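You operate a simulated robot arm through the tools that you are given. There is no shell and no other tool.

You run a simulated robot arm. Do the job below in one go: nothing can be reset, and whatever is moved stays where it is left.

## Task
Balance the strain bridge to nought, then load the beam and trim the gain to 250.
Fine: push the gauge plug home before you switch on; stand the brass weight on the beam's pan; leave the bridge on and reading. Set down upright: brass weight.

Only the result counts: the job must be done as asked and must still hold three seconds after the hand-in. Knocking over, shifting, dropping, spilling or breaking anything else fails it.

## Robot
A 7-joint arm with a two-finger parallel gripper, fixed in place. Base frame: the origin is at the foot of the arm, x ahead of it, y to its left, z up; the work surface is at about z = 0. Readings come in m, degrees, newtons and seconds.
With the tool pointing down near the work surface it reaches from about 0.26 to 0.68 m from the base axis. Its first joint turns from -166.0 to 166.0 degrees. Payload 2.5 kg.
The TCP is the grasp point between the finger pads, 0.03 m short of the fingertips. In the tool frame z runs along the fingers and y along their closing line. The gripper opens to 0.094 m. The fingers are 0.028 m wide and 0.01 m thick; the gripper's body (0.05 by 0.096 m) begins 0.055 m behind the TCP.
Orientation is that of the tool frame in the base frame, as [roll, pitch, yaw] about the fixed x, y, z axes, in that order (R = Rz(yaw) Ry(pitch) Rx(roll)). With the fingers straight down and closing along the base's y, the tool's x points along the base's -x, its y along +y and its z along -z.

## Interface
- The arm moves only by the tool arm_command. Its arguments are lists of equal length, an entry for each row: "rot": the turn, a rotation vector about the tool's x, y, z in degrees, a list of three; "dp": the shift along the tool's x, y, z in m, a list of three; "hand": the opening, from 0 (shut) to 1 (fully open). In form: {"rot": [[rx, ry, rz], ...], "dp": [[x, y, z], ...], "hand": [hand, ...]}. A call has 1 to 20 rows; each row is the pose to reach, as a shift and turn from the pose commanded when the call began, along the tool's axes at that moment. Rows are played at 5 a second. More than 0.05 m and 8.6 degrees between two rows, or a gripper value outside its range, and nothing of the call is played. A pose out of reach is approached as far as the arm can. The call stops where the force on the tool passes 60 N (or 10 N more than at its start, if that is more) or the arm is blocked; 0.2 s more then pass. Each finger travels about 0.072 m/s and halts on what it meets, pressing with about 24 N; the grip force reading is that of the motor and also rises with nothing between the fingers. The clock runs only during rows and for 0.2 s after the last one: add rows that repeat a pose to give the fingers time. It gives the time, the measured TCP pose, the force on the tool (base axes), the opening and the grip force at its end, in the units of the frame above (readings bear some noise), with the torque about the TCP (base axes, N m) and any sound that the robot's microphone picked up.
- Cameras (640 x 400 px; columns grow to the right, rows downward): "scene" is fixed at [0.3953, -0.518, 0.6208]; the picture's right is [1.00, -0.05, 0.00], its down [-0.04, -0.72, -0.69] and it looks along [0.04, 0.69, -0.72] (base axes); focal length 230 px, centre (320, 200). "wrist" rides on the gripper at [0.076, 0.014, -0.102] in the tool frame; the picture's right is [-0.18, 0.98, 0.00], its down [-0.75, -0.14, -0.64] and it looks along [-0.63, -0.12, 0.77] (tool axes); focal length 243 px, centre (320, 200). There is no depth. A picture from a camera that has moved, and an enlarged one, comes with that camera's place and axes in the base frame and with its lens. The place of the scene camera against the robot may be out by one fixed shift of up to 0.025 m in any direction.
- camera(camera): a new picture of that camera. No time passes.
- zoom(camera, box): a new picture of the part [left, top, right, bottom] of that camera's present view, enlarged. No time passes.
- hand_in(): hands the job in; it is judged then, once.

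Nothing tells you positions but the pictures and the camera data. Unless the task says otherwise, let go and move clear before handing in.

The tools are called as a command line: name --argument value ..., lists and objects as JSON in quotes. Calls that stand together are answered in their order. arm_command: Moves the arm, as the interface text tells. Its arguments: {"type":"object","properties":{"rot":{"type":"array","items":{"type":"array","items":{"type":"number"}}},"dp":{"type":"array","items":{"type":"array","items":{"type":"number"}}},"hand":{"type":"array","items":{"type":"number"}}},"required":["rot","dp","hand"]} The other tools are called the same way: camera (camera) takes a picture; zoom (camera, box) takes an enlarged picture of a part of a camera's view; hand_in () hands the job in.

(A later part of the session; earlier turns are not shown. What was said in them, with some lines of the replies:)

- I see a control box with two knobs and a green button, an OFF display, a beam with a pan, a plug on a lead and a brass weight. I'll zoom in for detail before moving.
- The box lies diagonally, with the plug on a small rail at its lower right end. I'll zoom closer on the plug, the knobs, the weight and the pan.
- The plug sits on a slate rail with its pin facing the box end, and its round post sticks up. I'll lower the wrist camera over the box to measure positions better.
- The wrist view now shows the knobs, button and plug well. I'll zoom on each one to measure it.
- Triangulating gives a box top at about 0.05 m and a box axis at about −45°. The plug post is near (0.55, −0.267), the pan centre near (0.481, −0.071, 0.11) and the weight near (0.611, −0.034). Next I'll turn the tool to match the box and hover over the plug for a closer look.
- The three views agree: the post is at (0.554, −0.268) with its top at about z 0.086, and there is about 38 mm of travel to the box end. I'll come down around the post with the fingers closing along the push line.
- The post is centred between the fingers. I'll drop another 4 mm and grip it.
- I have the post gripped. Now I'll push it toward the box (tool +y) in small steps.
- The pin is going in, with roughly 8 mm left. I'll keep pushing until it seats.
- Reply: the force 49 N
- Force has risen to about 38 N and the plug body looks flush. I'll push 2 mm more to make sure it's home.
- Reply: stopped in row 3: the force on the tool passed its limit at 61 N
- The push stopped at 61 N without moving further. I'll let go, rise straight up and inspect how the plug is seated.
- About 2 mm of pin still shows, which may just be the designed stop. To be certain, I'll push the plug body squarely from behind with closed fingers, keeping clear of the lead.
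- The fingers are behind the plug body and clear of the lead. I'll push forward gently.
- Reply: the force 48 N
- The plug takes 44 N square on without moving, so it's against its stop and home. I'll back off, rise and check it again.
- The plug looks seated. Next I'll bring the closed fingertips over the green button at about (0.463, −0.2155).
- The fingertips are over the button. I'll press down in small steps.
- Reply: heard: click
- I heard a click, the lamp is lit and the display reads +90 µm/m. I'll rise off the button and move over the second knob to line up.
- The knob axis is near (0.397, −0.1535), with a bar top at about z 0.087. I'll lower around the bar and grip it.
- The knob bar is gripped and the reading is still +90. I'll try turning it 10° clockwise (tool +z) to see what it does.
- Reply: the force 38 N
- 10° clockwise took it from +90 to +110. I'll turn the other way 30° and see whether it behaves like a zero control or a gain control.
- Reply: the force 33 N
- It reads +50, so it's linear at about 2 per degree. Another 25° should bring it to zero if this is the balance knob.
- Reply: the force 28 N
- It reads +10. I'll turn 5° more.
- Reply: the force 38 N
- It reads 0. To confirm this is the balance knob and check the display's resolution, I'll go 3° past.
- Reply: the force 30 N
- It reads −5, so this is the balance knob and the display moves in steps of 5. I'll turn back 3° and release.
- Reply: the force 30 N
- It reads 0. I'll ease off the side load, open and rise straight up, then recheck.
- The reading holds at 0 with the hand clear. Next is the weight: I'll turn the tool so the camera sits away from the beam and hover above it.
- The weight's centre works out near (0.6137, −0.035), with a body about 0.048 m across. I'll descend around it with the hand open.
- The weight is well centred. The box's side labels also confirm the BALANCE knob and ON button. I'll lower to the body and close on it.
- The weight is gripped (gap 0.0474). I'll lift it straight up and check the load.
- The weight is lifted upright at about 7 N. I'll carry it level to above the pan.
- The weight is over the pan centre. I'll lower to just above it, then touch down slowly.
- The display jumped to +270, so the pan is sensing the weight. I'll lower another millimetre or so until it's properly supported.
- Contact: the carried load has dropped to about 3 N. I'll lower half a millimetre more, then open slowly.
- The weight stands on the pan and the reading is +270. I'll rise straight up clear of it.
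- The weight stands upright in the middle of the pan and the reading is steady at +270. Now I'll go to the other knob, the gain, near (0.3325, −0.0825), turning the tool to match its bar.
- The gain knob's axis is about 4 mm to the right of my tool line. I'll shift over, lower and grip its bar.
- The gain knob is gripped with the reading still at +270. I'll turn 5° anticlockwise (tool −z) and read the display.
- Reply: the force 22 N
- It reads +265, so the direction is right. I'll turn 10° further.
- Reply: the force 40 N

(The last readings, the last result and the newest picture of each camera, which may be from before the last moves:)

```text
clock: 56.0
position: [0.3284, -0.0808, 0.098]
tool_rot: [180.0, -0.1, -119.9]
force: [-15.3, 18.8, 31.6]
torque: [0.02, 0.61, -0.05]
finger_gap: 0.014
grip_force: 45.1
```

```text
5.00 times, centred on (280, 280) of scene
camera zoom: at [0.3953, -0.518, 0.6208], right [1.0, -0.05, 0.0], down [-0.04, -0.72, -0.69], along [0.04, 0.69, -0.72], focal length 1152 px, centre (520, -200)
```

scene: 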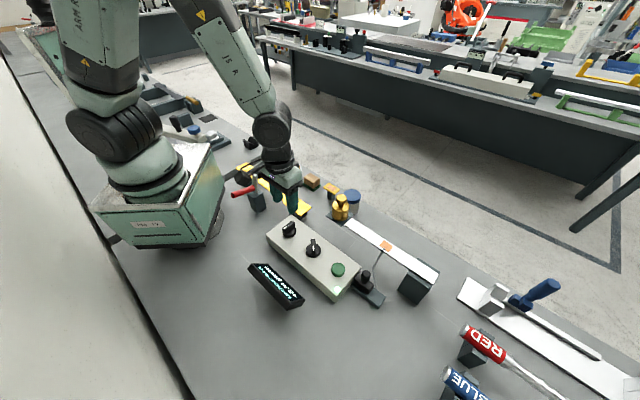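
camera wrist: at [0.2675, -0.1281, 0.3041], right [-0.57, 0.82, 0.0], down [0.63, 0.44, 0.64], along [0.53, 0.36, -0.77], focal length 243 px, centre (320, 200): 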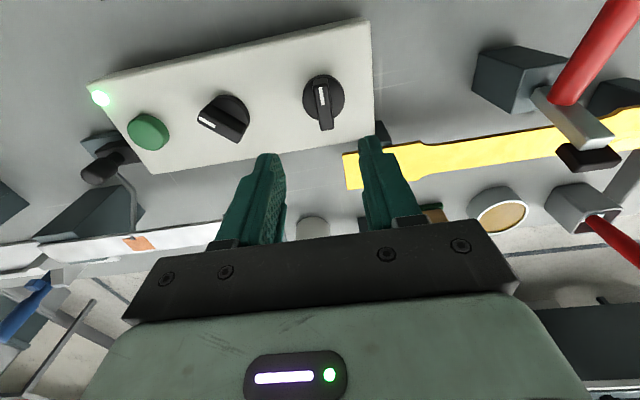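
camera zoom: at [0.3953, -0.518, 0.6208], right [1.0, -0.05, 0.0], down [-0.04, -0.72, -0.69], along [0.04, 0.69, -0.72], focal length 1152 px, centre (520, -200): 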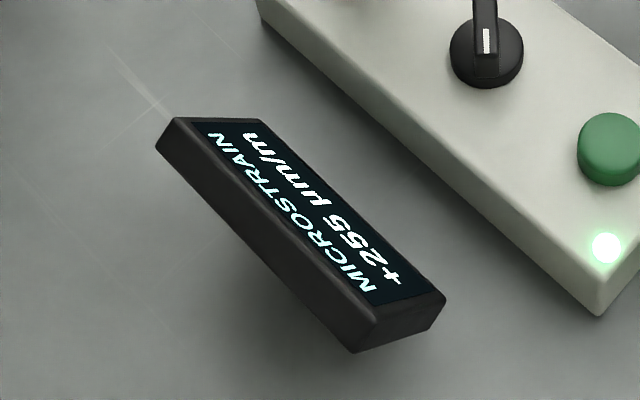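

It reads +255, about 1 per degree. I'll go in small steps now to find both edges of the 250 band.

arm_command --rot '[[0, 0, -2], [0, 0, -3], [0, 0, -3]]' --dp '[[0, 0, -0.0005], [0, 0, -0.0005], [0, 0, -0.0005]]' --hand '[0, 0, 0]'

zoom --camera "scene" --box '[240, 240, 320, 320]'

```text
clock: 56.8
position: [0.3293, -0.0803, 0.097]
tool_rot: [180.0, -0.1, -116.9]
force: [-17.0, 24.6, 25.4]
torque: [0.19, 0.57, -0.03]
finger_gap: 0.014
grip_force: 45.6
```

```text
5.00 times, centred on (280, 280) of scene
camera zoom: at [0.3953, -0.518, 0.6208], right [1.0, -0.05, 0.0], down [-0.04, -0.72, -0.69], along [0.04, 0.69, -0.72], focal length 1152 px, centre (520, -200)
```

zoom: 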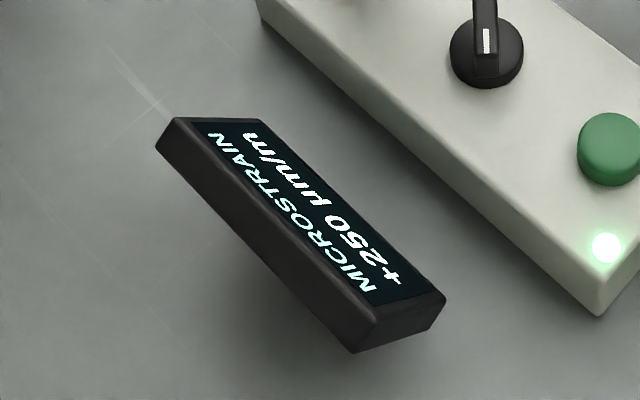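

It reads +250. I'll go 2° further toward the middle of the band.

arm_command --rot '[[0, 0, -1], [0, 0, -2], [0, 0, -2]]' --dp '[[0, 0, -0.0005], [0, 0, -0.0005], [0, 0, -0.0005]]' --hand '[0, 0, 0]'

zoom --camera "scene" --box '[240, 240, 320, 320]'

```text
clock: 57.6
position: [0.3299, -0.0809, 0.0989]
tool_rot: [179.9, -0.1, -114.9]
force: [-15.9, 23.8, 6.5]
torque: [0.68, 0.13, -0.02]
finger_gap: 0.0137
grip_force: 44.6
```

```text
5.00 times, centred on (280, 280) of scene
camera zoom: at [0.3953, -0.518, 0.6208], right [1.0, -0.05, 0.0], down [-0.04, -0.72, -0.69], along [0.04, 0.69, -0.72], focal length 1152 px, centre (520, -200)
```

zoom: 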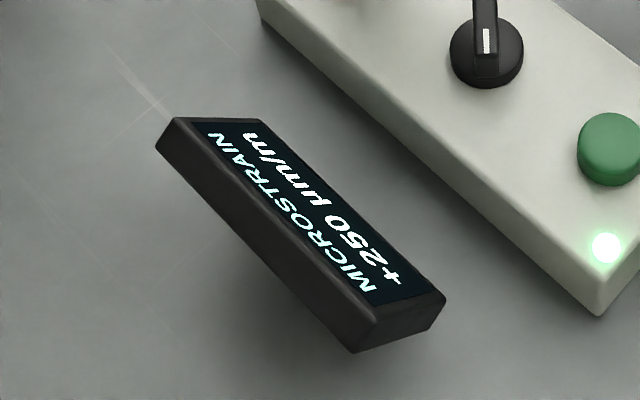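

The reading holds at +250. I'll turn back 1° to centre it, ease the side load and read again before letting go.

arm_command --rot '[[0, 0, 1], [0, 0, 1], [0, 0, 1]]' --dp '[[0, 0.001, 0], [0, 0.002, 0], [0, 0.002, 0]]' --hand '[0, 0, 0]'

zoom --camera "scene" --box '[240, 240, 320, 320]'

```text
clock: 58.4
position: [0.3286, -0.0813, 0.0978]
tool_rot: [-179.9, -0.1, -116.0]
force: [2.6, 14.8, -5.7]
torque: [-0.42, 0.66, 0.0]
finger_gap: 0.0137
grip_force: 44.7
```

```text
5.00 times, centred on (280, 280) of scene
camera zoom: at [0.3953, -0.518, 0.6208], right [1.0, -0.05, 0.0], down [-0.04, -0.72, -0.69], along [0.04, 0.69, -0.72], focal length 1152 px, centre (520, -200)
```

zoom: 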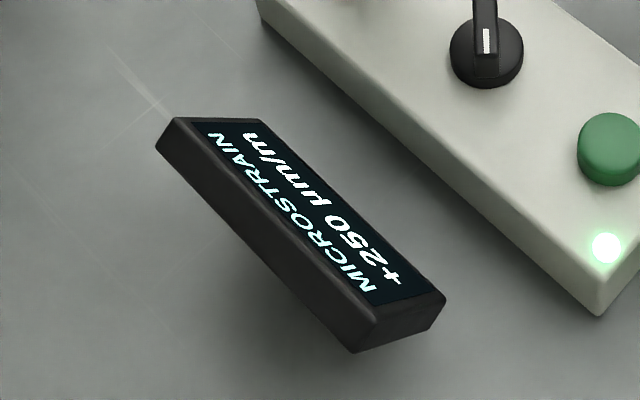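

It still reads +250 with the side load mostly gone. I'll open, rise straight up and check everything.

arm_command --rot '[[0, 0, 0], [0, 0, 0], [0, 0, 0], [0, 0, 0], [0, 0, 0], [0, 0, 0], [0, 0, 0], [0, 0, 0]]' --dp '[[0, 0, 0], [0, 0, 0], [0, 0, -0.005], [0, 0, -0.02], [0, 0, -0.05], [0, 0, -0.09], [0, 0, -0.13], [0, 0, -0.13]]' --hand '[0.3, 0.45, 0.45, 0.45, 0.45, 0.45, 0.45, 0.45]'

zoom --camera "scene" --box '[240, 170, 420, 320]'

zoom --camera "scene" --box '[240, 240, 320, 320]'

camera --camera "scene"

```text
clock: 60.2
position: [0.3274, -0.0789, 0.2279]
tool_rot: [180.0, -0.2, -116.0]
force: [0.1, -0.3, 0.3]
torque: [0.01, 0.01, -0.03]
finger_gap: 0.0423
grip_force: 0.1
```

```text
2.67 times, centred on (330, 245) of scene
camera zoom: at [0.3953, -0.518, 0.6208], right [1.0, -0.05, 0.0], down [-0.04, -0.72, -0.69], along [0.04, 0.69, -0.72], focal length 614 px, centre (293, 80)
```

zoom: 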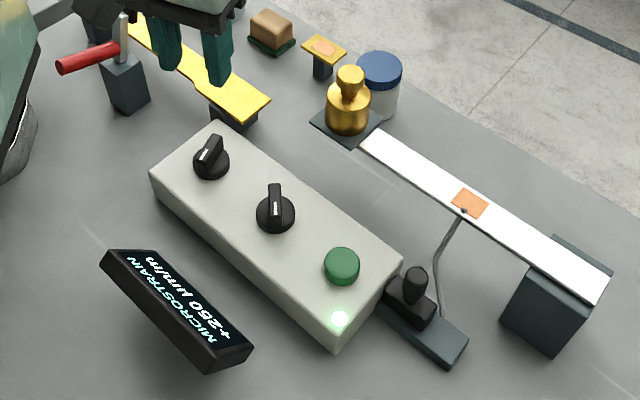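

```text
5.00 times, centred on (280, 280) of scene
camera zoom: at [0.3953, -0.518, 0.6208], right [1.0, -0.05, 0.0], down [-0.04, -0.72, -0.69], along [0.04, 0.69, -0.72], focal length 1152 px, centre (520, -200)
```

zoom: 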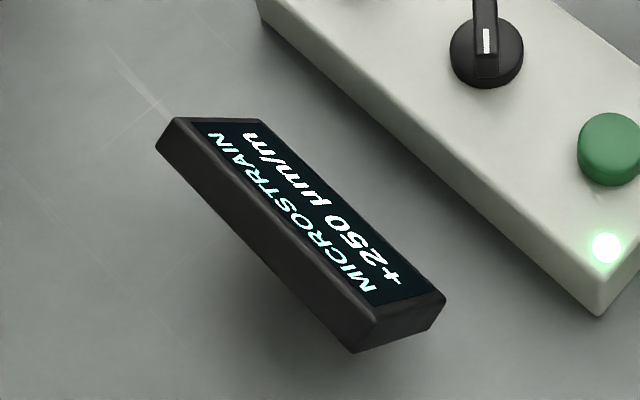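

```text
taken
```

scene: 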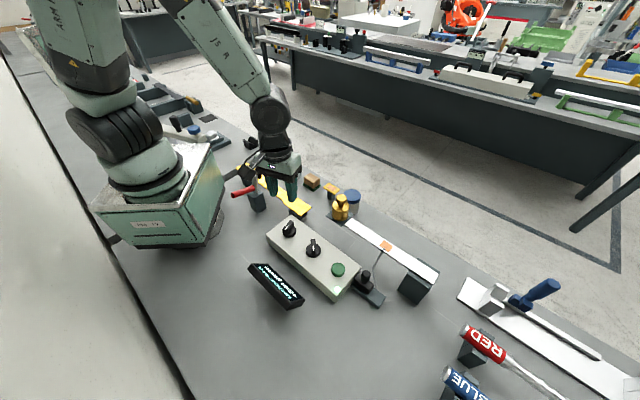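

The display reads +250, the lamp is on and the plug is home. I'll take one close look at the weight on the pan before handing in.

zoom --camera "scene" --box '[320, 180, 380, 230]'

zoom --camera "scene" --box '[340, 255, 400, 310]'

```text
8.00 times, centred on (350, 205) of scene
camera zoom: at [0.3953, -0.518, 0.6208], right [1.0, -0.05, 0.0], down [-0.04, -0.72, -0.69], along [0.04, 0.69, -0.72], focal length 1842 px, centre (80, 160)
```

zoom: 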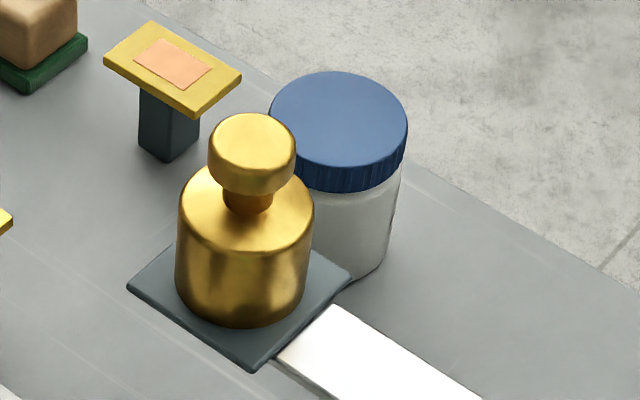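

```text
7.27 times, centred on (370, 282) of scene
camera zoom: at [0.3953, -0.518, 0.6208], right [1.0, -0.05, 0.0], down [-0.04, -0.72, -0.69], along [0.04, 0.69, -0.72], focal length 1675 px, centre (-44, -400)
```

zoom: 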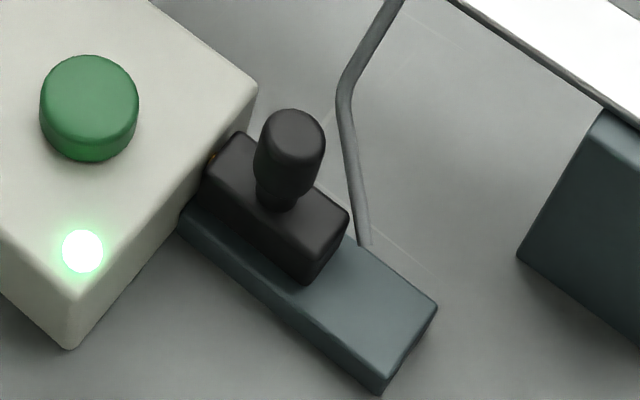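

The weight stands upright on the pan, the plug is in and the bridge is on, reading +250, with the hand clear. I'm handing in.

hand_in

```text
The job is handed in.
```

I've handed the job in with the bridge switched on and reading +250 µm/m, and the brass weight standing upright on the beam's pan. The hand-in was accepted, but no result came back.

- **Plug:** I pushed it home before switching on. It stopped moving under about 60 N on its post and again under about 44 N on its body. A sliver of pin, about 2 mm, still shows at the box face, which I took to be its normal stop.
- **Power:** one press of the green button gave a click. The lamp came on and the display read +90.
- **Balance:** I turned the BALANCE knob until the empty beam read 0, and it stayed at 0 after I let go. The display only moves in steps of 5.
- **Load and gain:** with the weight on the pan it read +270. I turned the other knob down to +250 and left it near the middle of that step.

Nothing else was knocked or shifted that I could see, and the hand was open and clear at hand-in.
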